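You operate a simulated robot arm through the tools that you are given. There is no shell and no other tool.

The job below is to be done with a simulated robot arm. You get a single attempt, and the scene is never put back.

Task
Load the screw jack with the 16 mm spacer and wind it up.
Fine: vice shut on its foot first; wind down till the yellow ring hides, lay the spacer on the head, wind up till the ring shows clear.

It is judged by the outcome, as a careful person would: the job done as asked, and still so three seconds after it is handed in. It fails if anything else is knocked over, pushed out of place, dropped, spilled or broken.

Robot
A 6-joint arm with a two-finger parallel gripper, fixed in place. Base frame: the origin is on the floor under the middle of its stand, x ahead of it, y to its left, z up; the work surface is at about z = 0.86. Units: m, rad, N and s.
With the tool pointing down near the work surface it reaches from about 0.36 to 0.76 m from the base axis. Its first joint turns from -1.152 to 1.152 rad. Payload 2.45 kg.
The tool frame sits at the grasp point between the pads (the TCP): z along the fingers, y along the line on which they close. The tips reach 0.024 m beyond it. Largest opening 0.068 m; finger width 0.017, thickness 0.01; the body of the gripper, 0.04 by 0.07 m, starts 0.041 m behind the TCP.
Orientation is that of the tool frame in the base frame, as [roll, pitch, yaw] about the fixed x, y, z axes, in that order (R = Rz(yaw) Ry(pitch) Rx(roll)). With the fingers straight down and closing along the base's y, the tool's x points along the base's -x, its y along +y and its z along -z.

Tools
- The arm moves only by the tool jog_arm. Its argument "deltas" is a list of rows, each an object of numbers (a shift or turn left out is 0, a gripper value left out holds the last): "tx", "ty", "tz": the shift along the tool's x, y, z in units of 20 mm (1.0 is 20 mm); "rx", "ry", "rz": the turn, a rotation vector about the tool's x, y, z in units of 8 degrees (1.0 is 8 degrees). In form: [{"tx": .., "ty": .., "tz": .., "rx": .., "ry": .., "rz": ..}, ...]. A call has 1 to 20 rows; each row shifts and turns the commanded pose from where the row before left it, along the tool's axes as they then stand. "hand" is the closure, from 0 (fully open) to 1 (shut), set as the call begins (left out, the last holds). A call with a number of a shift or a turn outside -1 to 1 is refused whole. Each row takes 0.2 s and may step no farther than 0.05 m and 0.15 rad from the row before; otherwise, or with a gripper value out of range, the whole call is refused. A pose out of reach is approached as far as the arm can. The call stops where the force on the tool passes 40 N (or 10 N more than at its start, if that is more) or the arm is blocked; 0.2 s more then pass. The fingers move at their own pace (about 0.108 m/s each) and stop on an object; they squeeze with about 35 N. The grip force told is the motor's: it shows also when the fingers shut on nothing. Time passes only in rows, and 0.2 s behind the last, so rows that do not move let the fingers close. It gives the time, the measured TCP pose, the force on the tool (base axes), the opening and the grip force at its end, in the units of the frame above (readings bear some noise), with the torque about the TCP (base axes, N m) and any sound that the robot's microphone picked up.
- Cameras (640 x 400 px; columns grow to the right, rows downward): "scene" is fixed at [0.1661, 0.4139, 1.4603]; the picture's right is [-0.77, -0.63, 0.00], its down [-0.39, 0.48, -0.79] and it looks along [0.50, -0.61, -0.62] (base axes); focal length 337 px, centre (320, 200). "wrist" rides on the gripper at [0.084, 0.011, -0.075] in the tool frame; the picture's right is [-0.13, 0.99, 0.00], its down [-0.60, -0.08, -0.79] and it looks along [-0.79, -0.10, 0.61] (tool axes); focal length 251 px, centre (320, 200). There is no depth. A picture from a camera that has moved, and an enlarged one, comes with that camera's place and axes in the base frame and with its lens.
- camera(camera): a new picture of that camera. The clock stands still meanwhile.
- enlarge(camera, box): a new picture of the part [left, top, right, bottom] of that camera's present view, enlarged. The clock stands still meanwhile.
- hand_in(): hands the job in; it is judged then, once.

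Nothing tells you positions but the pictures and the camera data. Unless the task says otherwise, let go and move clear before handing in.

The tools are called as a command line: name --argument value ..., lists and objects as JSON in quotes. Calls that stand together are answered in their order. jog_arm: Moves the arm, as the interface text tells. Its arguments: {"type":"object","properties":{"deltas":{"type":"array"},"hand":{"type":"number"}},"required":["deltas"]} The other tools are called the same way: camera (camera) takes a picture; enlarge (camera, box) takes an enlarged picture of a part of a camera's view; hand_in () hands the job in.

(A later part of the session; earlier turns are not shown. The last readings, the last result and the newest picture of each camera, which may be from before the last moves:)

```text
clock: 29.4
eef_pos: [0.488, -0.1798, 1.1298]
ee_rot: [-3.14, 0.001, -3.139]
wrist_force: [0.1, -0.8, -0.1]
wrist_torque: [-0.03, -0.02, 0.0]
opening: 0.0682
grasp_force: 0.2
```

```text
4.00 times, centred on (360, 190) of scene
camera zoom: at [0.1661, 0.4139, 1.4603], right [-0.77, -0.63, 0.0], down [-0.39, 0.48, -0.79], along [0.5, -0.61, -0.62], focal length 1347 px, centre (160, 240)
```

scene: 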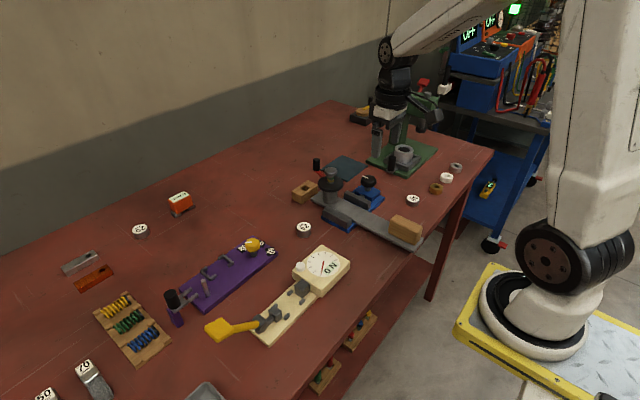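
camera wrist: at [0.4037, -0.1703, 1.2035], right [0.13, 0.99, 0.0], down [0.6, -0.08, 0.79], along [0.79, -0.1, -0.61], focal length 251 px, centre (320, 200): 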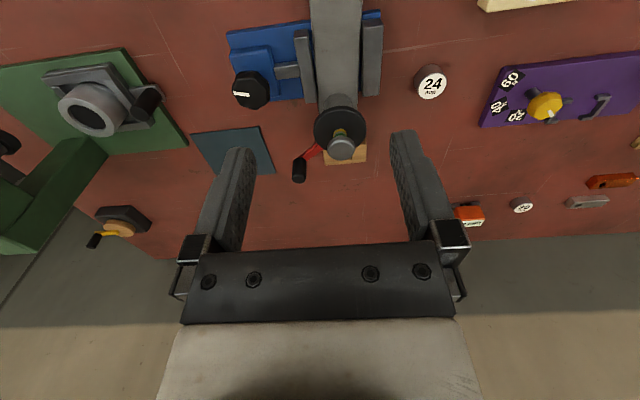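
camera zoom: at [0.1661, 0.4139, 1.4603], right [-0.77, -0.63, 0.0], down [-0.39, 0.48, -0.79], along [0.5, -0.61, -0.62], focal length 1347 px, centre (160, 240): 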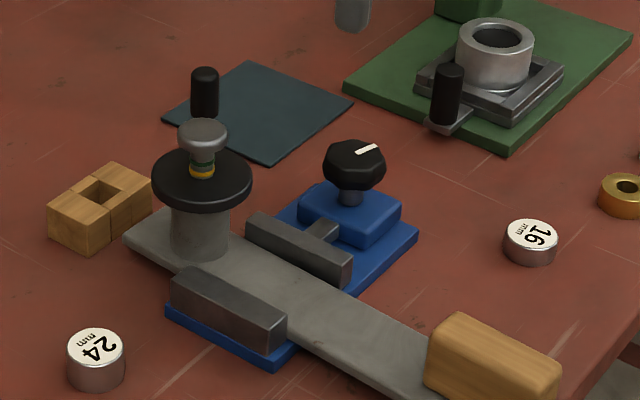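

jog_arm --deltas '[{"ry": 1}, {"ry": 1}, {"ry": 1}, {"ry": 1}, {"ry": 0.5}]' --hand 0

camera --camera "wrist"

enlarge --camera "wrist" --box '[230, 100, 410, 240]'

```text
clock: 30.6
eef_pos: [0.4874, -0.1812, 1.1294]
ee_rot: [-3.141, -0.631, -3.138]
wrist_force: [0.5, 0.1, 0.3]
wrist_torque: [0.03, -0.01, -0.01]
opening: 0.0679
grasp_force: 0.0
```

```text
taken
camera wrist: at [0.4641, -0.1705, 1.2392], right [0.1, 0.99, -0.08], down [0.96, -0.08, 0.28], along [0.28, -0.1, -0.96], focal length 251 px, centre (320, 200)
```

wrist: 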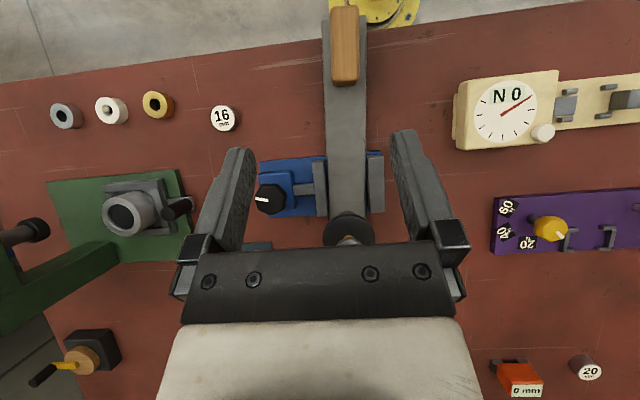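

```text
2.86 times, centred on (320, 170) of wrist
camera zoom: at [0.4641, -0.1705, 1.2392], right [0.1, 0.99, -0.08], down [0.96, -0.08, 0.28], along [0.28, -0.1, -0.96], focal length 718 px, centre (320, 286)
```

zoom: 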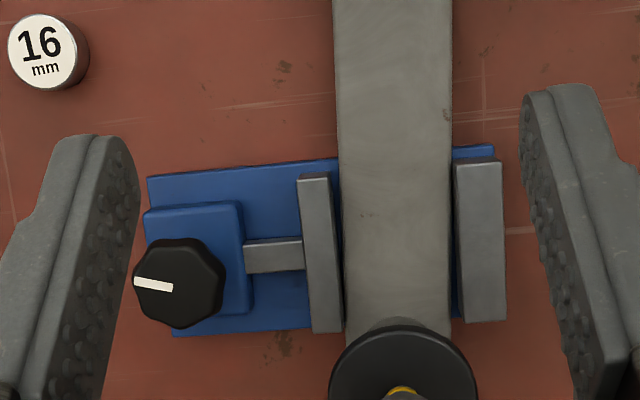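

From above, the foot is skewed about 3° between the jaws. The knob is octagonal with a corner under the mark, so I had been gripping it across its corners and it slipped. I'll regrip it across the flats for more torque, then tighten properly.

jog_arm --deltas '[{"ry": -1}, {"ry": -1}, {"ry": -1}, {"ry": -1}, {"ry": -0.5}]' --hand 0

jog_arm --deltas '[{"tx": -0.6, "ty": -0.9, "tz": 0.9}, {"tx": -0.6, "ty": -0.9, "tz": 0.9}, {"tx": -0.6, "ty": -0.9, "tz": 0.9}, {"tx": -0.6, "ty": -0.9, "tz": 0.9}, {"tx": -0.6, "ty": -0.85, "tz": 0.9}]' --hand 0

camera --camera "wrist"

enlarge --camera "wrist" --box '[270, 30, 370, 130]'

```text
clock: 31.8
eef_pos: [0.4879, -0.181, 1.1299]
ee_rot: [3.142, 0.0, -3.139]
wrist_force: [-0.9, -0.1, -0.1]
wrist_torque: [0.03, -0.02, -0.01]
opening: 0.0685
grasp_force: 0.2
```

```text
clock: 33.0
eef_pos: [0.5481, -0.2689, 1.0397]
ee_rot: [3.14, -0.001, -3.138]
wrist_force: [-0.5, 0.5, 0.3]
wrist_torque: [-0.01, 0.0, 0.05]
opening: 0.0679
grasp_force: 0.2
```

```text
taken
camera wrist: at [0.4647, -0.259, 1.1147], right [0.13, 0.99, 0.0], down [0.6, -0.08, 0.79], along [0.79, -0.1, -0.61], focal length 251 px, centre (320, 200)
```

wrist: 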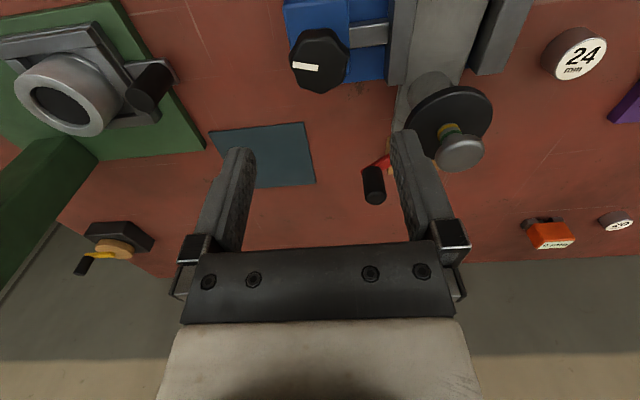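

```text
4.00 times, centred on (320, 80) of wrist
camera zoom: at [0.4647, -0.259, 1.1147], right [0.13, 0.99, 0.0], down [0.6, -0.08, 0.79], along [0.79, -0.1, -0.61], focal length 1006 px, centre (320, 680)
```

zoom: 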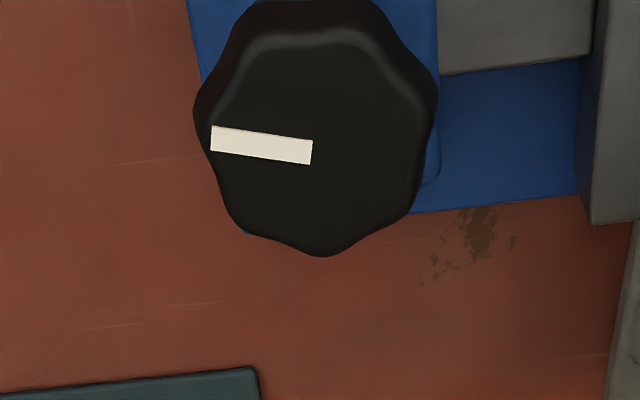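

jog_arm --deltas '[{"tx": -0.1, "ty": -0.065, "tz": 0.8}, {"rz": -1, "tz": 0.8}, {"rz": -1, "tz": 0.8}, {"rz": -1, "tz": 0.8}, {"rz": -1, "tz": 0.8}, {"rz": -1, "tz": 0.8}, {"rz": -0.6, "tz": 0.98}]' --hand 0

jog_arm --deltas '[{}, {}, {}, {}]' --hand 1

camera --camera "wrist"

enlarge --camera "scene" --box '[310, 140, 410, 240]'

```text
clock: 34.6
eef_pos: [0.5485, -0.2716, 0.9251]
ee_rot: [-3.141, 0.001, -2.354]
wrist_force: [0.0, 0.2, 0.1]
wrist_torque: [0.02, -0.02, -0.01]
opening: 0.0678
grasp_force: 0.1
```

```text
clock: 35.6
eef_pos: [0.5493, -0.2708, 0.9251]
ee_rot: [-3.14, 0.001, -2.356]
wrist_force: [-1.6, 0.1, -0.3]
wrist_torque: [-0.08, -0.21, 0.01]
opening: 0.0436
grasp_force: 44.8
```

```text
taken
camera wrist: at [0.4816, -0.3231, 0.9988], right [-0.61, 0.79, 0.0], down [0.48, 0.37, 0.79], along [0.63, 0.48, -0.61], focal length 251 px, centre (320, 200)
```

wrist: 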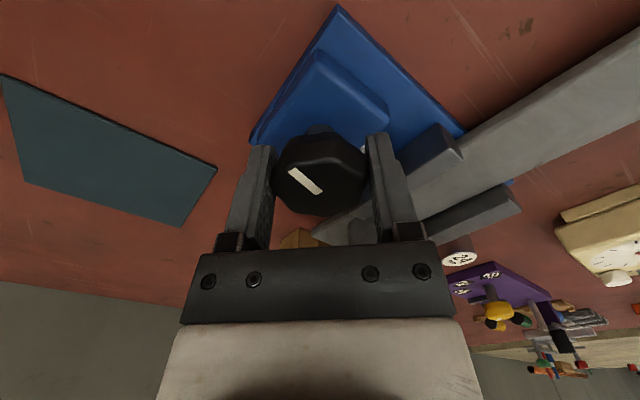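

```text
4.00 times, centred on (360, 190) of scene
camera zoom: at [0.1661, 0.4139, 1.4603], right [-0.77, -0.63, 0.0], down [-0.39, 0.48, -0.79], along [0.5, -0.61, -0.62], focal length 1347 px, centre (160, 240)
```

zoom: 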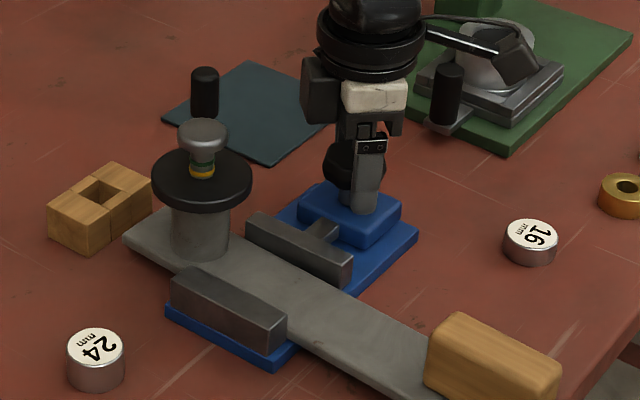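

The knob is gripped well centred. I'll turn it clockwise in small steps while watching the torque and the mark.

jog_arm --deltas '[{"rz": 0.8}, {"rz": 0.8}, {"rz": 0.8}, {"rz": 0.8}]' --hand 1

enlarge --camera "wrist" --box '[260, 120, 380, 220]'

enlarge --camera "scene" --box '[335, 180, 415, 240]'

jog_arm --deltas '[{"rz": 0.8}, {"rz": 0.8}]' --hand 1

enlarge --camera "wrist" --box '[260, 120, 380, 220]'

enlarge --camera "scene" --box '[335, 180, 415, 240]'

```text
clock: 36.6
eef_pos: [0.5482, -0.2709, 0.9241]
ee_rot: [3.14, -0.002, -2.804]
wrist_force: [-18.9, 6.7, 8.5]
wrist_torque: [0.34, -0.72, 0.05]
opening: 0.0436
grasp_force: 45.0
```

```text
4.00 times, centred on (320, 170) of wrist
camera zoom: at [0.4658, -0.2884, 0.999], right [-0.21, 0.98, 0.0], down [0.6, 0.12, 0.79], along [0.77, 0.16, -0.61], focal length 1006 px, centre (320, 320)
```

zoom: 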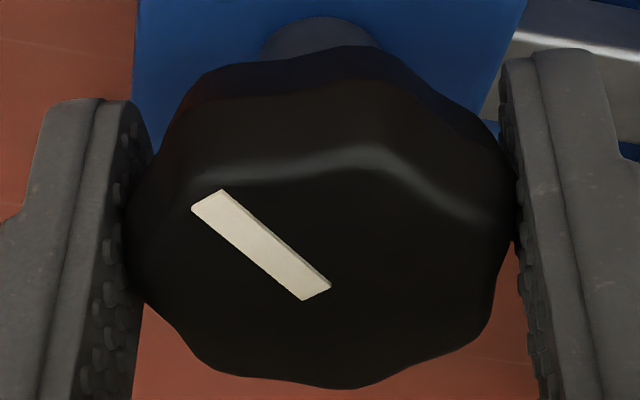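

```text
6.67 times, centred on (375, 210) of scene
camera zoom: at [0.1654, 0.4141, 1.4603], right [-0.77, -0.63, 0.0], down [-0.39, 0.48, -0.79], along [0.5, -0.61, -0.62], focal length 2245 px, centre (-47, 133)
```

zoom: 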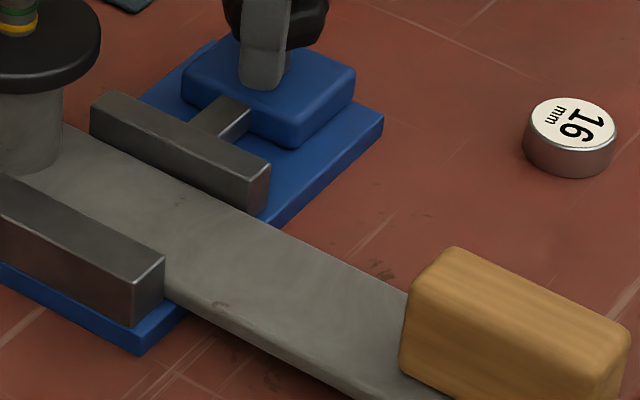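

```text
clock: 37.2
eef_pos: [0.5472, -0.2699, 0.9256]
ee_rot: [3.139, -0.003, -3.026]
wrist_force: [-24.6, 9.2, 12.5]
wrist_torque: [-0.48, -0.32, 0.23]
opening: 0.0439
grasp_force: 45.1
```

```text
4.00 times, centred on (320, 170) of wrist
camera zoom: at [0.4641, -0.2694, 0.999], right [0.02, 1.0, 0.0], down [0.61, -0.01, 0.79], along [0.79, -0.01, -0.61], focal length 1006 px, centre (320, 320)
```

zoom: 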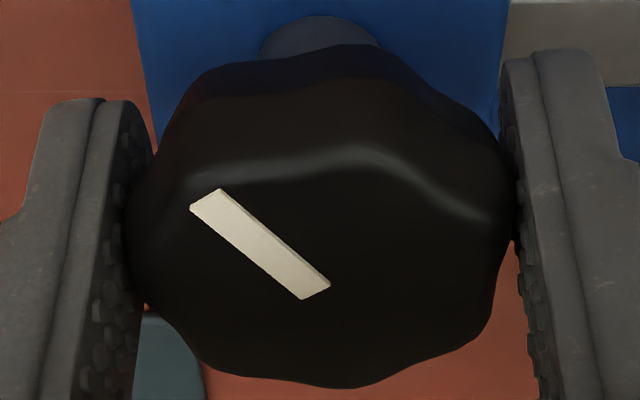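

```text
6.67 times, centred on (375, 210) of scene
camera zoom: at [0.1652, 0.4143, 1.4603], right [-0.77, -0.63, 0.0], down [-0.39, 0.48, -0.79], along [0.5, -0.61, -0.62], focal length 2245 px, centre (-47, 133)
```

zoom: 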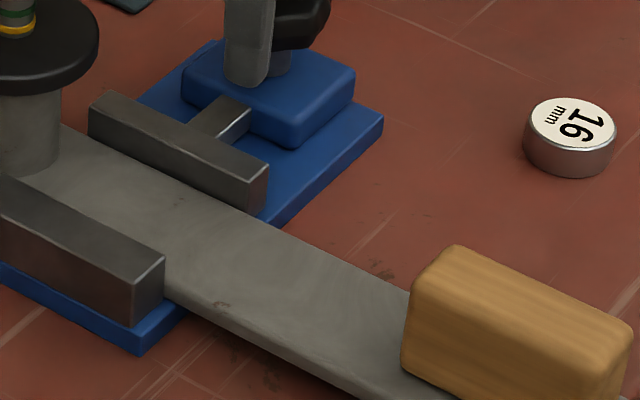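

jog_arm --deltas '[{"tx": 0.08, "ty": 0.04}, {"rz": 0.6}]' --hand 1

enlarge --camera "wrist" --box '[260, 120, 380, 220]'

jog_arm --deltas '[{"rz": 0.6}]' --hand 1

enlarge --camera "wrist" --box '[260, 120, 380, 220]'

jog_arm --deltas '[{"rz": 0.6}]' --hand 1

enlarge --camera "wrist" --box '[260, 120, 380, 220]'

enlarge --camera "scene" --box '[335, 180, 415, 240]'

```text
clock: 37.8
eef_pos: [0.5505, -0.2694, 0.9241]
ee_rot: [-3.14, 0.003, -3.11]
wrist_force: [-3.2, 4.0, 0.6]
wrist_torque: [0.14, 0.2, 0.41]
opening: 0.0435
grasp_force: 45.3
```

```text
4.00 times, centred on (320, 170) of wrist
camera zoom: at [0.465, -0.2621, 0.9984], right [0.1, 1.0, 0.0], down [0.6, -0.06, 0.8], along [0.79, -0.08, -0.61], focal length 1006 px, centre (320, 320)
```

zoom: 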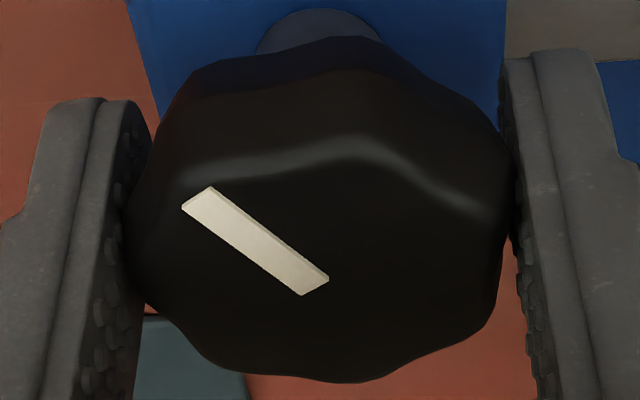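

```text
clock: 38.2
eef_pos: [0.5496, -0.2688, 0.9254]
ee_rot: [3.141, 0.002, 3.088]
wrist_force: [-1.6, 5.1, 0.2]
wrist_torque: [0.02, -0.23, 0.31]
opening: 0.0429
grasp_force: 45.1
```

```text
4.00 times, centred on (320, 170) of wrist
camera zoom: at [0.4659, -0.2549, 0.9984], right [0.18, 0.98, 0.0], down [0.6, -0.11, 0.79], along [0.78, -0.14, -0.61], focal length 1006 px, centre (320, 320)
```

zoom: 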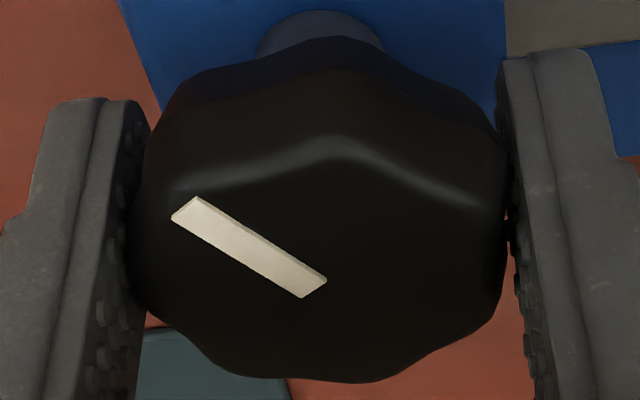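

```text
clock: 38.6
eef_pos: [0.5491, -0.2695, 0.923]
ee_rot: [-3.141, 0.002, 3.007]
wrist_force: [0.7, 6.8, 0.3]
wrist_torque: [-0.05, -0.38, 0.98]
opening: 0.043
grasp_force: 44.5
```

```text
4.00 times, centred on (320, 170) of wrist
camera zoom: at [0.4673, -0.2482, 0.9985], right [0.26, 0.97, 0.0], down [0.59, -0.16, 0.79], along [0.77, -0.21, -0.61], focal length 1006 px, centre (320, 320)
```

zoom: 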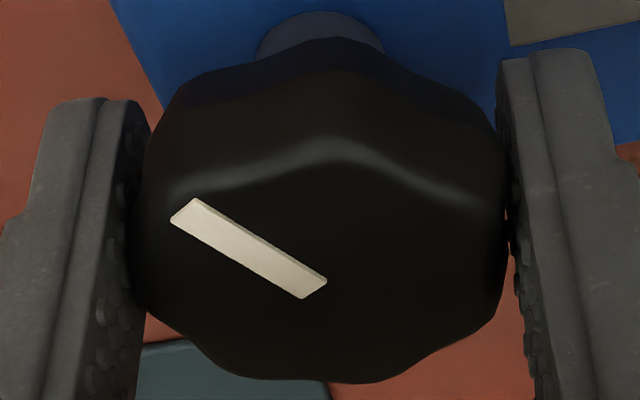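

```text
6.67 times, centred on (375, 210) of scene
camera zoom: at [0.1661, 0.4141, 1.4603], right [-0.77, -0.63, 0.0], down [-0.39, 0.48, -0.79], along [0.5, -0.61, -0.62], focal length 2245 px, centre (-47, 133)
```

zoom: 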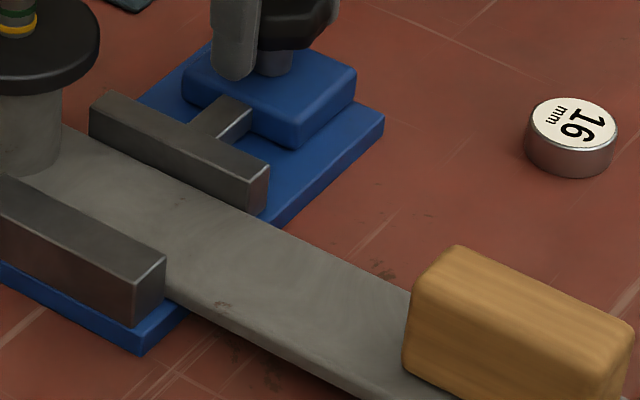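

Torque has risen to about 1 N·m with no slip, so the vice is now truly tightening. I'll go a bit further.

jog_arm --deltas '[{"rz": 0.5}]' --hand 1

enlarge --camera "wrist" --box '[260, 120, 380, 220]'

jog_arm --deltas '[{"rz": 0.5}]' --hand 1

enlarge --camera "wrist" --box '[260, 120, 380, 220]'

enlarge --camera "scene" --box '[335, 180, 415, 240]'

```text
clock: 39.0
eef_pos: [0.5474, -0.2704, 0.924]
ee_rot: [3.141, -0.003, 2.937]
wrist_force: [0.1, 8.6, 5.1]
wrist_torque: [0.14, 0.4, 1.18]
opening: 0.0428
grasp_force: 44.4
```

```text
4.00 times, centred on (320, 170) of wrist
camera zoom: at [0.4686, -0.2422, 0.9986], right [0.33, 0.94, 0.0], down [0.58, -0.2, 0.79], along [0.75, -0.26, -0.61], focal length 1006 px, centre (320, 320)
```

zoom: 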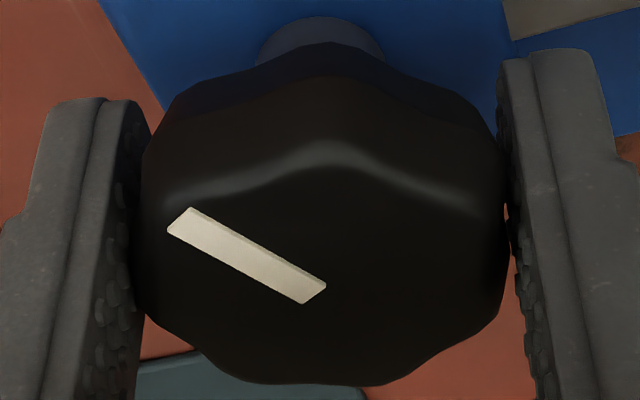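

```text
clock: 39.4
eef_pos: [0.5474, -0.2704, 0.924]
ee_rot: [3.142, 0.0, 2.865]
wrist_force: [-1.1, 14.0, 4.6]
wrist_torque: [-0.24, -0.06, 0.89]
opening: 0.0436
grasp_force: 44.8
```

```text
4.00 times, centred on (320, 170) of wrist
camera zoom: at [0.4706, -0.2366, 0.9984], right [0.4, 0.92, 0.0], down [0.56, -0.24, 0.79], along [0.73, -0.31, -0.61], focal length 1006 px, centre (320, 320)
```

zoom: 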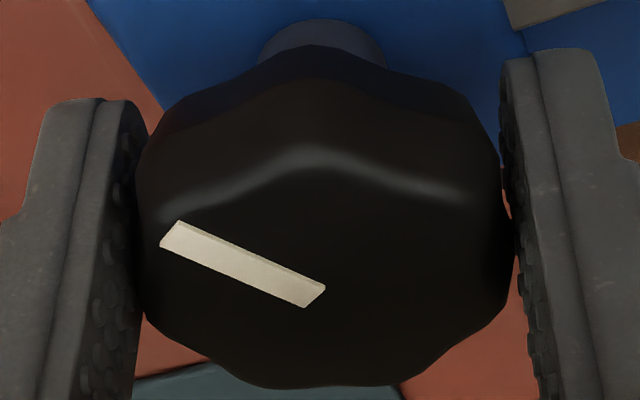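

```text
6.67 times, centred on (375, 210) of scene
camera zoom: at [0.166, 0.4143, 1.4602], right [-0.77, -0.63, 0.0], down [-0.39, 0.48, -0.79], along [0.5, -0.61, -0.62], focal length 2245 px, centre (-47, 133)
```

zoom: 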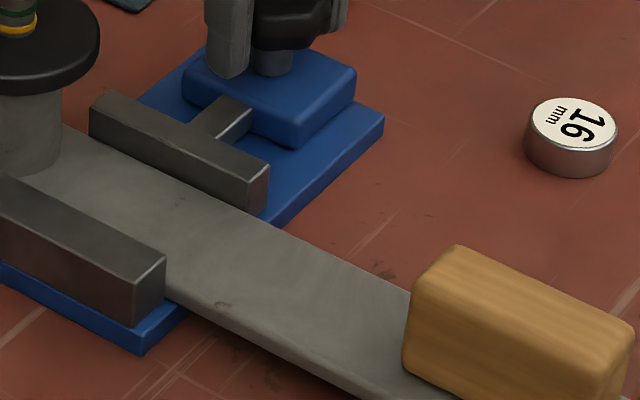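

It now slips at about 1.2 N·m, so the vice is as tight as the gripper can make it. I'll release, rise, and check that the jaws and foot stay put.

jog_arm --deltas '[{}, {}, {}]' --hand 0

jog_arm --deltas '[{"tz": -1}, {"tz": -1}, {"tz": -1}, {"tz": -1}, {"tz": -1}, {"tz": -1, "rz": -1}, {"tz": -1, "rz": -0.98}, {"tz": -1}, {"tz": -1}, {"tz": -1}, {"ry": 1, "ty": 0.9, "tx": 0.5}, {"ry": 1, "ty": 0.9}, {"ry": 1, "ty": 0.9}, {"ry": 1, "ty": 0.9}, {"ry": 0.5, "ty": 0.9}]' --hand 0

camera --camera "wrist"

enlarge --camera "wrist" --box '[230, 100, 410, 240]'

enlarge --camera "scene" --box '[310, 140, 410, 240]'

```text
clock: 40.2
eef_pos: [0.5487, -0.2702, 0.9248]
ee_rot: [-3.141, 0.001, 2.865]
wrist_force: [-0.5, -1.0, 0.3]
wrist_torque: [0.01, 0.03, -0.02]
opening: 0.068
grasp_force: 0.1
```

```text
clock: 43.4
eef_pos: [0.5366, -0.1809, 1.1236]
ee_rot: [-3.141, -0.631, 3.141]
wrist_force: [1.2, 0.2, 0.7]
wrist_torque: [-0.02, 0.01, 0.03]
opening: 0.0682
grasp_force: 0.1
```

```text
taken
camera wrist: at [0.514, -0.1698, 1.2335], right [0.1, 0.99, -0.08], down [0.96, -0.08, 0.28], along [0.28, -0.1, -0.96], focal length 251 px, centre (320, 200)
```

wrist: 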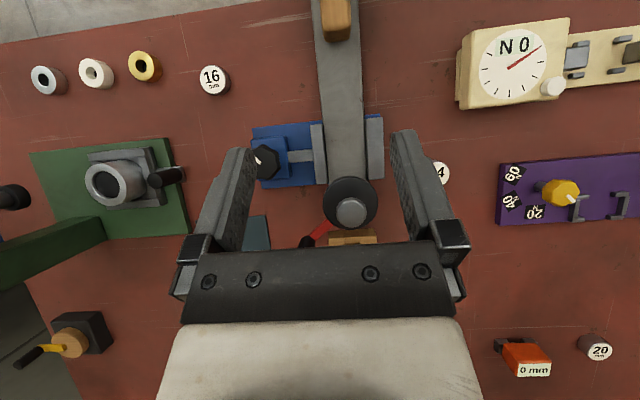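

```text
2.86 times, centred on (320, 170) of wrist
camera zoom: at [0.514, -0.1698, 1.2335], right [0.1, 0.99, -0.08], down [0.96, -0.08, 0.28], along [0.28, -0.1, -0.96], focal length 718 px, centre (320, 286)
```

zoom: 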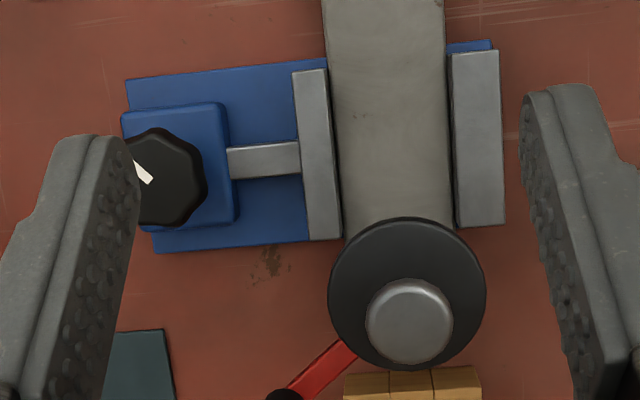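

```text
4.00 times, centred on (360, 190) of scene
camera zoom: at [0.1661, 0.4139, 1.4603], right [-0.77, -0.63, 0.0], down [-0.39, 0.48, -0.79], along [0.5, -0.61, -0.62], focal length 1347 px, centre (160, 240)
```

zoom: 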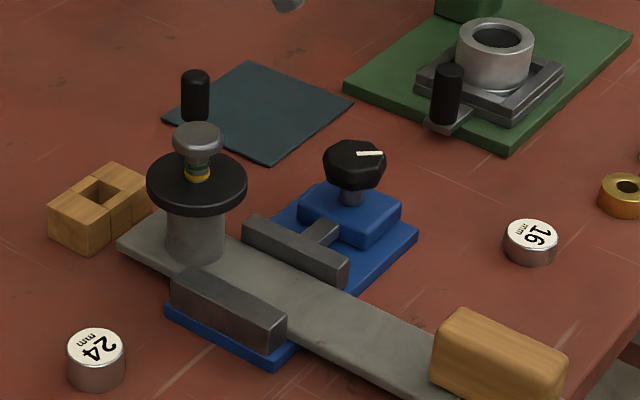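

The foot is square and held on both sides now, and the jack axis is at about (0.6055, -0.165). I'll check the ring in detail to see whether the small crank turn raised or lowered the screw.

enlarge --camera "scene" --box '[315, 150, 365, 200]'

enlarge --camera "scene" --box '[325, 160, 350, 190]'

```text
8.00 times, centred on (340, 175) of scene
camera zoom: at [0.1661, 0.4139, 1.4603], right [-0.77, -0.63, 0.0], down [-0.39, 0.48, -0.79], along [0.5, -0.61, -0.62], focal length 2694 px, centre (160, 400)
```

zoom: 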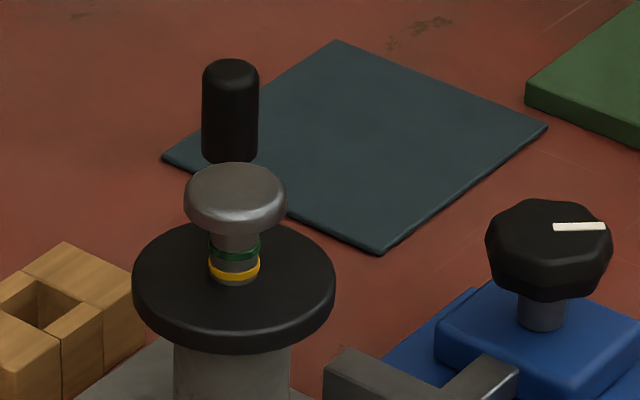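

```text
13.33 times, centred on (338, 175) of scene
camera zoom: at [0.1661, 0.4139, 1.4603], right [-0.77, -0.63, 0.0], down [-0.39, 0.48, -0.79], along [0.5, -0.61, -0.62], focal length 4490 px, centre (87, 533)
```

zoom: 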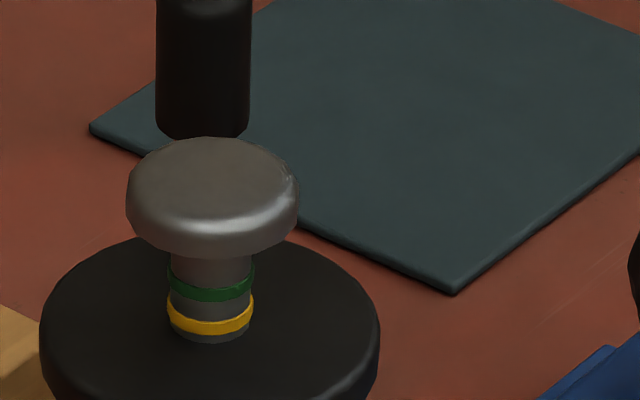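

Clockwise turning lowers the screw, by about 3 mm for roughly 35°, and the yellow ring is now nearly down at the wheel. I'll go back above the crank knob near (0.646, -0.227).

jog_arm --deltas '[{"ry": -1}, {"ry": -1}, {"ry": -1}, {"ry": -1}, {"ry": -0.5}, {"tx": -0.9, "ty": -0.383, "tz": 0.5}, {"tx": -0.9, "ty": -0.383, "tz": 0.5}, {"tx": -0.9, "ty": -0.383, "tz": 0.5}, {"tx": -0.9, "ty": -0.383, "tz": 0.5}, {"tx": -0.9, "ty": -0.383, "tz": 0.5}, {"tx": -0.9, "ty": -0.383, "tz": 0.5}]' --hand 0

camera --camera "wrist"

enlarge --camera "wrist" --box '[260, 0, 460, 140]'

```text
clock: 45.8
eef_pos: [0.646, -0.2257, 1.0651]
ee_rot: [3.14, 0.0, -3.14]
wrist_force: [-0.5, -0.4, -0.7]
wrist_torque: [-0.01, -0.01, 0.01]
opening: 0.0679
grasp_force: 0.0
```

```text
taken
camera wrist: at [0.5609, -0.2158, 1.1381], right [0.13, 0.99, 0.0], down [0.6, -0.08, 0.79], along [0.79, -0.1, -0.61], focal length 251 px, centre (320, 200)
```

wrist: 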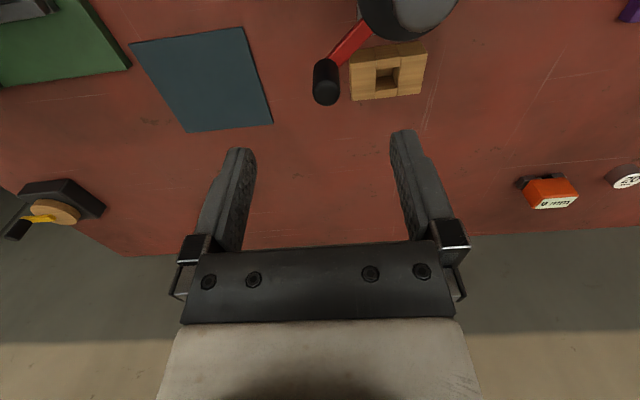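

```text
2.86 times, centred on (360, 70) of wrist
camera zoom: at [0.5609, -0.2158, 1.1381], right [0.13, 0.99, 0.0], down [0.6, -0.08, 0.79], along [0.79, -0.1, -0.61], focal length 718 px, centre (206, 571)
```

zoom: 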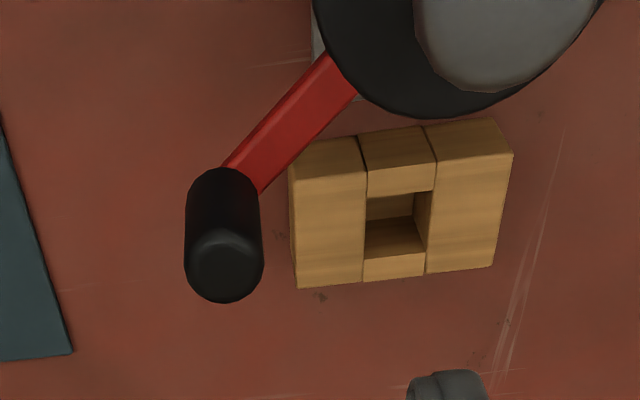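

jog_arm --deltas '[{"tx": -0.42, "ty": 0.115, "tz": 0.9}, {"tz": 0.95}, {"tz": 0.95}, {"tz": 0.95}, {"tz": 0.95}]' --hand 0

enlarge --camera "wrist" --box '[220, 80, 420, 240]'

```text
clock: 47.0
eef_pos: [0.6561, -0.2235, 0.9689]
ee_rot: [-3.142, 0.0, -3.141]
wrist_force: [0.5, 0.5, 0.2]
wrist_torque: [-0.02, -0.02, 0.01]
opening: 0.068
grasp_force: 0.0
```

```text
2.50 times, centred on (320, 160) of wrist
camera zoom: at [0.5711, -0.214, 1.0433], right [0.13, 0.99, 0.0], down [0.6, -0.08, 0.79], along [0.79, -0.1, -0.61], focal length 629 px, centre (320, 300)
```

zoom: 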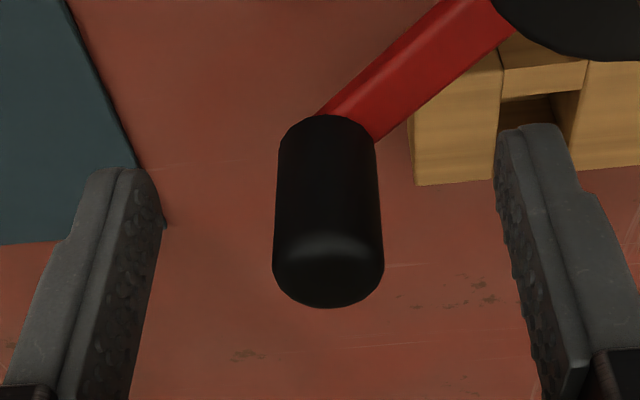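

The knob is centred between the fingers in y and about 3.5 mm towards me in x. I'll correct that, close, and turn the first part of the arc slowly while watching forces and the foot.

jog_arm --deltas '[{"tx": 0.18}, {}]' --hand 0

jog_arm --deltas '[{}, {}, {}, {}]' --hand 1

jog_arm --deltas '[{"tx": 0.263, "ty": -0.193}, {"tx": 0.279, "ty": -0.169}, {"tx": 0.293, "ty": -0.145}]' --hand 1

enlarge --camera "scene" --box '[310, 140, 410, 240]'

enlarge --camera "scene" --box '[325, 160, 350, 190]'

```text
clock: 47.6
eef_pos: [0.6518, -0.2235, 0.9708]
ee_rot: [3.141, -0.002, 3.141]
wrist_force: [0.2, -0.5, -0.8]
wrist_torque: [-0.06, 0.0, -0.02]
opening: 0.0679
grasp_force: 0.0
```

```text
clock: 48.6
eef_pos: [0.6517, -0.2251, 0.9695]
ee_rot: [3.141, 0.001, 3.141]
wrist_force: [-3.7, 4.0, 2.5]
wrist_torque: [0.23, -0.08, 0.06]
opening: 0.0191
grasp_force: 34.6
```

```text
clock: 49.4
eef_pos: [0.6355, -0.2349, 0.9706]
ee_rot: [-3.14, 0.002, -3.141]
wrist_force: [7.2, 3.1, 2.0]
wrist_torque: [0.48, -0.43, -0.25]
opening: 0.0194
grasp_force: 34.7
```

```text
4.00 times, centred on (360, 190) of scene
camera zoom: at [0.1663, 0.4139, 1.4603], right [-0.77, -0.63, 0.0], down [-0.39, 0.48, -0.79], along [0.5, -0.61, -0.62], focal length 1347 px, centre (160, 240)
```

zoom: 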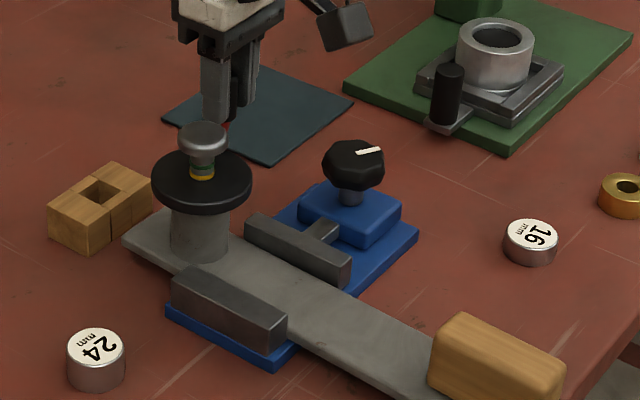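

```text
13.33 times, centred on (338, 175) of scene
camera zoom: at [0.1663, 0.4139, 1.4603], right [-0.77, -0.63, 0.0], down [-0.39, 0.48, -0.79], along [0.5, -0.61, -0.62], focal length 4490 px, centre (87, 533)
```

zoom: 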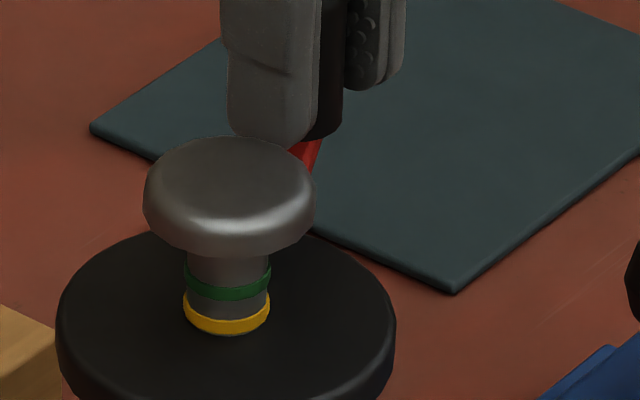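

The ring's lower edge is now at wheel level, but the foot shifted a little again. Gripping the crank knob adds unneeded torque, so I'll release it and instead push the knob along -x with closed fingers. That line of force runs nearly along the foot and loads the vice least.

jog_arm --deltas '[{}, {}, {}]' --hand 0

jog_arm --deltas '[{"tz": -1}, {"tz": -1}, {"tz": -1}, {"tz": -1}]' --hand 0

jog_arm --deltas '[{"tx": -0.75}, {"tx": -0.75}, {}, {}]' --hand 1

camera --camera "wrist"

enlarge --camera "scene" --box '[310, 140, 410, 240]'

```text
clock: 50.2
eef_pos: [0.6337, -0.2349, 0.9689]
ee_rot: [3.141, 0.0, -3.141]
wrist_force: [-0.1, -0.5, 0.1]
wrist_torque: [-0.01, 0.01, 0.01]
opening: 0.0681
grasp_force: 0.0
```

```text
clock: 51.2
eef_pos: [0.6341, -0.2345, 1.0505]
ee_rot: [-3.141, 0.001, -3.141]
wrist_force: [0.5, -0.7, 0.4]
wrist_torque: [0.02, -0.02, -0.03]
opening: 0.068
grasp_force: 0.0
```

```text
clock: 52.2
eef_pos: [0.6648, -0.2348, 1.0509]
ee_rot: [3.14, 0.0, 3.141]
wrist_force: [0.3, -0.1, 0.0]
wrist_torque: [0.01, 0.01, -0.01]
opening: 0.0002
grasp_force: 23.8
```

```text
taken
camera wrist: at [0.5806, -0.2244, 1.1245], right [0.13, 0.99, 0.0], down [0.6, -0.08, 0.79], along [0.79, -0.1, -0.61], focal length 251 px, centre (320, 200)
```

wrist: 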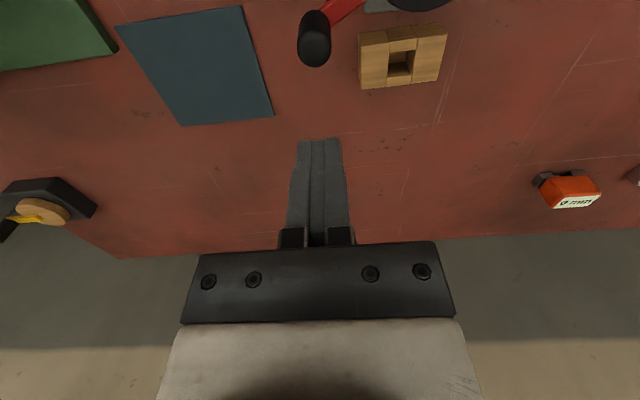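

```text
4.00 times, centred on (360, 190) of scene
camera zoom: at [0.1661, 0.4139, 1.4603], right [-0.77, -0.63, 0.0], down [-0.39, 0.48, -0.79], along [0.5, -0.61, -0.62], focal length 1347 px, centre (160, 240)
```

zoom: 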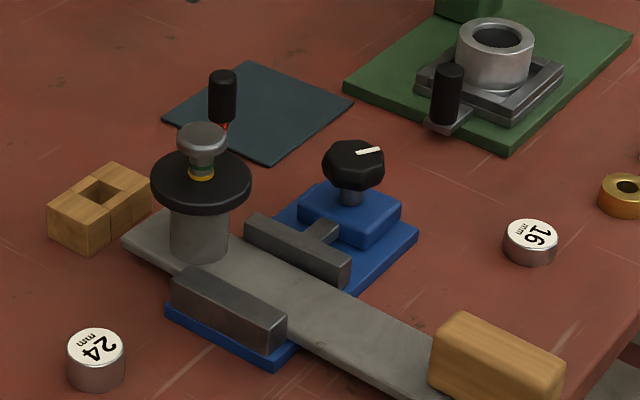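

jog_arm --deltas '[{"tz": 0.85}, {"tz": 0.85}, {"tz": 0.85}, {"tz": 0.85}, {"tz": 0.75}]' --hand 1

jog_arm --deltas '[{"tx": 0.3}, {"tx": 0.25}, {"tx": 0.33, "ty": -0.135}, {"tx": 0.37, "ty": -0.115}, {"tx": 0.385, "ty": -0.075}]' --hand 1

camera --camera "wrist"

enlarge --camera "scene" --box '[310, 140, 410, 240]'

enlarge --camera "scene" --box '[325, 160, 350, 190]'

```text
clock: 53.4
eef_pos: [0.6655, -0.2339, 0.9673]
ee_rot: [-3.141, 0.0, 3.142]
wrist_force: [0.3, 0.8, -0.3]
wrist_torque: [0.0, -0.01, 0.05]
opening: 0.0001
grasp_force: 23.6
```

```text
clock: 54.6
eef_pos: [0.6315, -0.2418, 0.9666]
ee_rot: [3.14, -0.004, 3.141]
wrist_force: [0.8, -0.7, 1.3]
wrist_torque: [0.01, -0.01, 0.02]
opening: 0.0
grasp_force: 23.6
```

```text
taken
camera wrist: at [0.547, -0.2304, 1.0404], right [0.13, 0.99, 0.0], down [0.61, -0.08, 0.79], along [0.78, -0.1, -0.61], focal length 251 px, centre (320, 200)
```

wrist: 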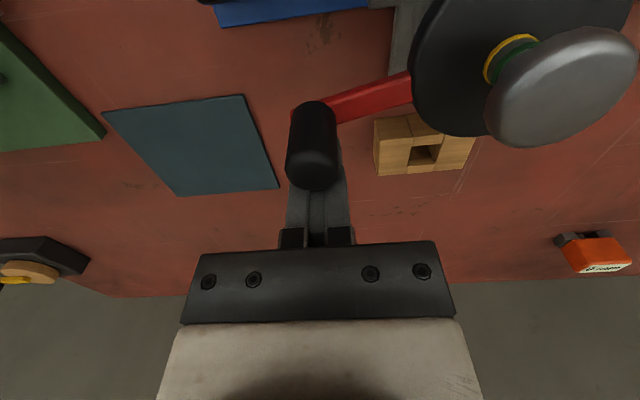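

```text
4.00 times, centred on (360, 190) of scene
camera zoom: at [0.1662, 0.4139, 1.4603], right [-0.77, -0.63, 0.0], down [-0.39, 0.48, -0.79], along [0.5, -0.61, -0.62], focal length 1347 px, centre (160, 240)
```

zoom: 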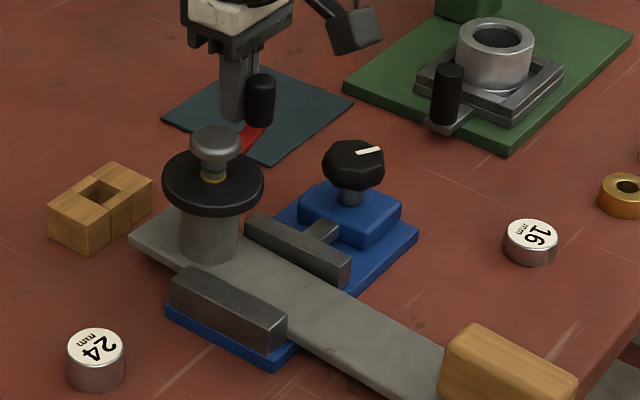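

```text
13.33 times, centred on (338, 175) of scene
camera zoom: at [0.1662, 0.4139, 1.4603], right [-0.77, -0.63, 0.0], down [-0.39, 0.48, -0.79], along [0.5, -0.61, -0.62], focal length 4490 px, centre (87, 533)
```

zoom: 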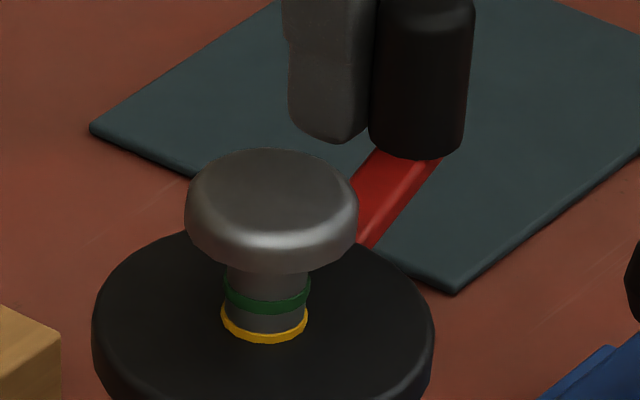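

The post push works, but the foot slid a few millimetres along the jaws, and the static force is only about 1 N. The resistance therefore looks speed-dependent, so I'll push much more slowly and compare.

jog_arm --deltas '[{"tx": 0.04, "ty": -0.006}, {"tx": 0.04, "ty": -0.006}, {"tx": 0.04, "ty": -0.006}, {"tx": 0.04, "ty": -0.006}, {"tx": 0.04, "ty": -0.006}, {"tx": 0.04, "ty": -0.005}, {"tx": 0.04, "ty": -0.005}, {"tx": 0.04, "ty": -0.005}, {"tx": 0.04, "ty": -0.005}, {"tx": 0.04, "ty": -0.004}]' --hand 1

enlarge --camera "scene" --box '[310, 140, 410, 240]'

enlarge --camera "scene" --box '[325, 160, 350, 190]'

```text
clock: 56.8
eef_pos: [0.6242, -0.2419, 0.9663]
ee_rot: [-3.141, 0.0, 3.141]
wrist_force: [1.0, 0.1, -0.1]
wrist_torque: [0.02, 0.04, 0.0]
opening: 0.0001
grasp_force: 23.4
```

```text
4.00 times, centred on (360, 190) of scene
camera zoom: at [0.1662, 0.4139, 1.4603], right [-0.77, -0.63, 0.0], down [-0.39, 0.48, -0.79], along [0.5, -0.61, -0.62], focal length 1347 px, centre (160, 240)
```

zoom: 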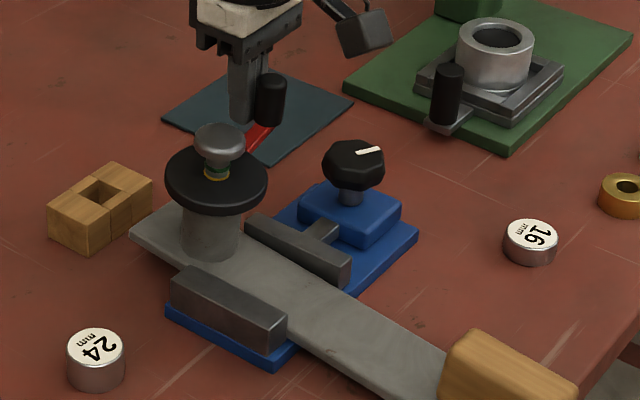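

```text
13.33 times, centred on (338, 175) of scene
camera zoom: at [0.1662, 0.4139, 1.4603], right [-0.77, -0.63, 0.0], down [-0.39, 0.48, -0.79], along [0.5, -0.61, -0.62], focal length 4490 px, centre (87, 533)
```

zoom: 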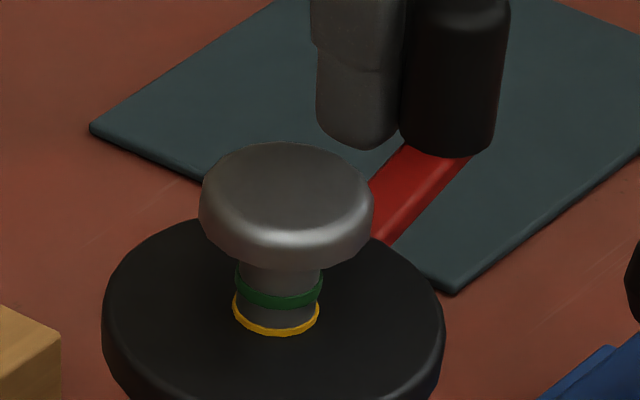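

The jack now seems slightly tilted and has slid, because the vice had worked loose again. I'll back the post off and check how the jack settles.

jog_arm --deltas '[{"tx": -0.3}, {"tx": -0.5}, {"tz": -1}, {"tz": -1}, {"tz": -1}, {"tz": -1}]' --hand 1

enlarge --camera "scene" --box '[310, 140, 410, 240]'

enlarge --camera "scene" --box '[315, 160, 365, 210]'

```text
clock: 58.2
eef_pos: [0.6398, -0.2417, 1.0474]
ee_rot: [3.14, 0.0, -3.14]
wrist_force: [-1.1, 1.0, -0.5]
wrist_torque: [0.02, 0.0, -0.02]
opening: 0.0
grasp_force: 24.0
```

```text
4.00 times, centred on (360, 190) of scene
camera zoom: at [0.1661, 0.4139, 1.4603], right [-0.77, -0.63, 0.0], down [-0.39, 0.48, -0.79], along [0.5, -0.61, -0.62], focal length 1347 px, centre (160, 240)
```

zoom: 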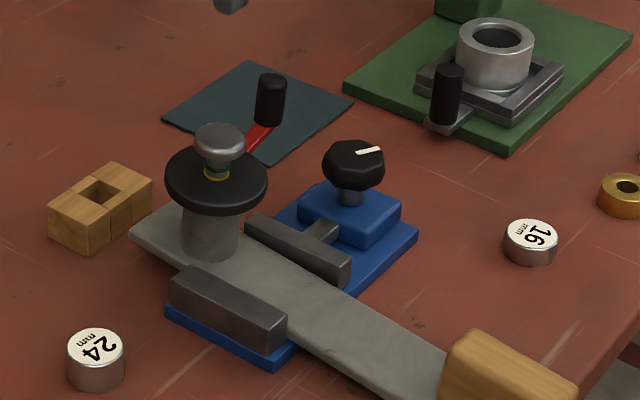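

```text
8.00 times, centred on (340, 185) of scene
camera zoom: at [0.1661, 0.4139, 1.4603], right [-0.77, -0.63, 0.0], down [-0.39, 0.48, -0.79], along [0.5, -0.61, -0.62], focal length 2694 px, centre (160, 320)
```

zoom: 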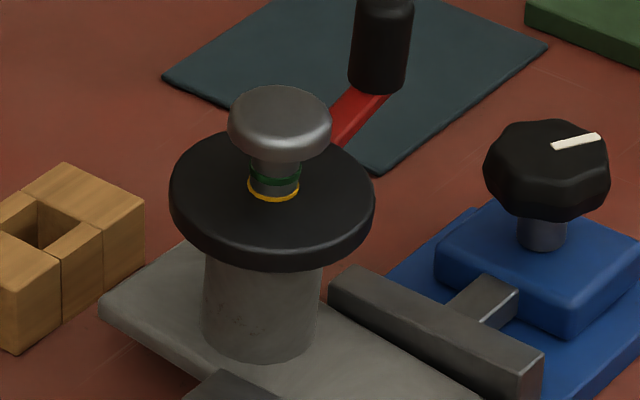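

enlarge --camera "scene" --box '[320, 190, 360, 220]'

enlarge --camera "scene" --box '[370, 205, 440, 260]'

camera --camera "wrist"

```text
13.33 times, centred on (340, 205) of scene
camera zoom: at [0.1661, 0.4139, 1.4603], right [-0.77, -0.63, 0.0], down [-0.39, 0.48, -0.79], along [0.5, -0.61, -0.62], focal length 4490 px, centre (53, 133)
```

zoom: 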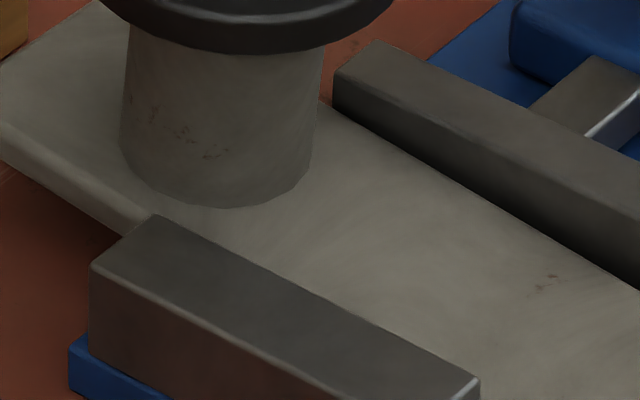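

```text
7.27 times, centred on (405, 232) of scene
camera zoom: at [0.1661, 0.4139, 1.4603], right [-0.77, -0.63, 0.0], down [-0.39, 0.48, -0.79], along [0.5, -0.61, -0.62], focal length 2449 px, centre (-298, -36)
```

zoom: 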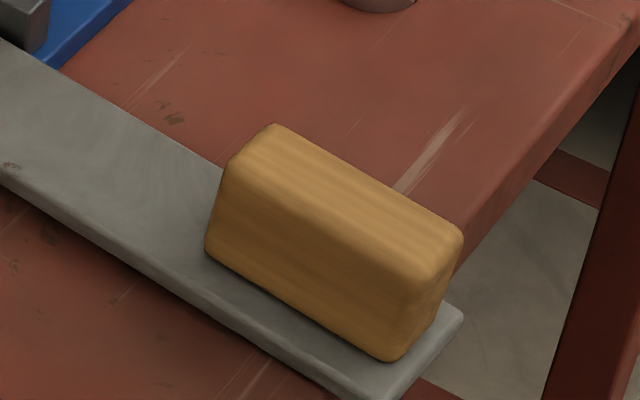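

```text
taken
camera wrist: at [0.5557, -0.2306, 1.1216], right [0.13, 0.99, 0.0], down [0.6, -0.08, 0.79], along [0.79, -0.1, -0.61], focal length 251 px, centre (320, 200)
```

wrist: 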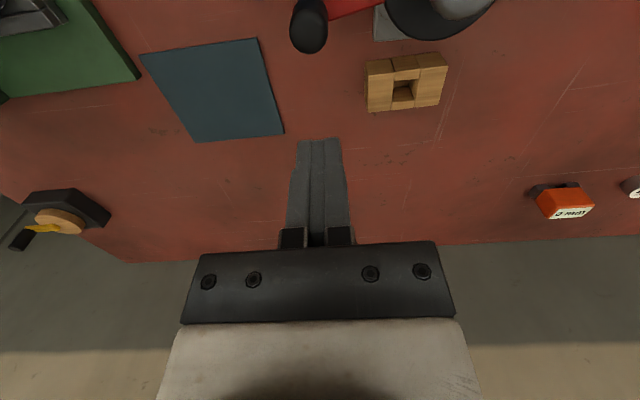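

The foot rides see-saw fashion across the vice base, and sliding it towards me unbalanced it onto its block end. I'll loosen the vice slightly so it can settle level, push the foot back along its length, and then retighten before cranking again, slowly.

jog_arm --deltas '[{"tx": 0.91, "ty": -0.284}, {"tx": 0.91, "ty": -0.284}, {"tx": 0.91, "ty": -0.284}, {"tx": 0.91, "ty": -0.284}, {"tx": 0.91, "ty": -0.284}]' --hand 0

jog_arm --deltas '[{"tz": 1}, {"tz": 1}, {"tz": 1}, {"tz": 1}, {"tz": 1}, {"tz": 1}, {"tz": 0.17}]' --hand 0

camera --camera "wrist"

```text
clock: 59.4
eef_pos: [0.5498, -0.2682, 1.047]
ee_rot: [-3.141, 0.001, -3.14]
wrist_force: [-0.9, 0.4, -0.1]
wrist_torque: [0.01, 0.0, 0.0]
opening: 0.0682
grasp_force: 0.0
```

```text
clock: 61.0
eef_pos: [0.5496, -0.2709, 0.924]
ee_rot: [3.141, 0.0, -3.141]
wrist_force: [-0.1, -0.1, 0.3]
wrist_torque: [-0.01, -0.02, -0.02]
opening: 0.0677
grasp_force: 0.0
```

```text
taken
camera wrist: at [0.4655, -0.2602, 0.9983], right [0.13, 0.99, 0.0], down [0.6, -0.08, 0.79], along [0.79, -0.1, -0.61], focal length 251 px, centre (320, 200)
```

wrist: 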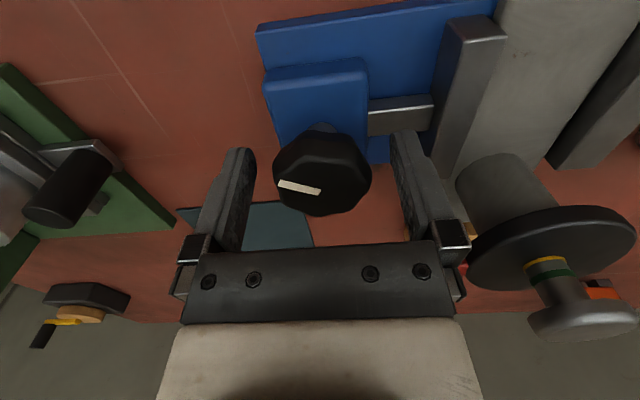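

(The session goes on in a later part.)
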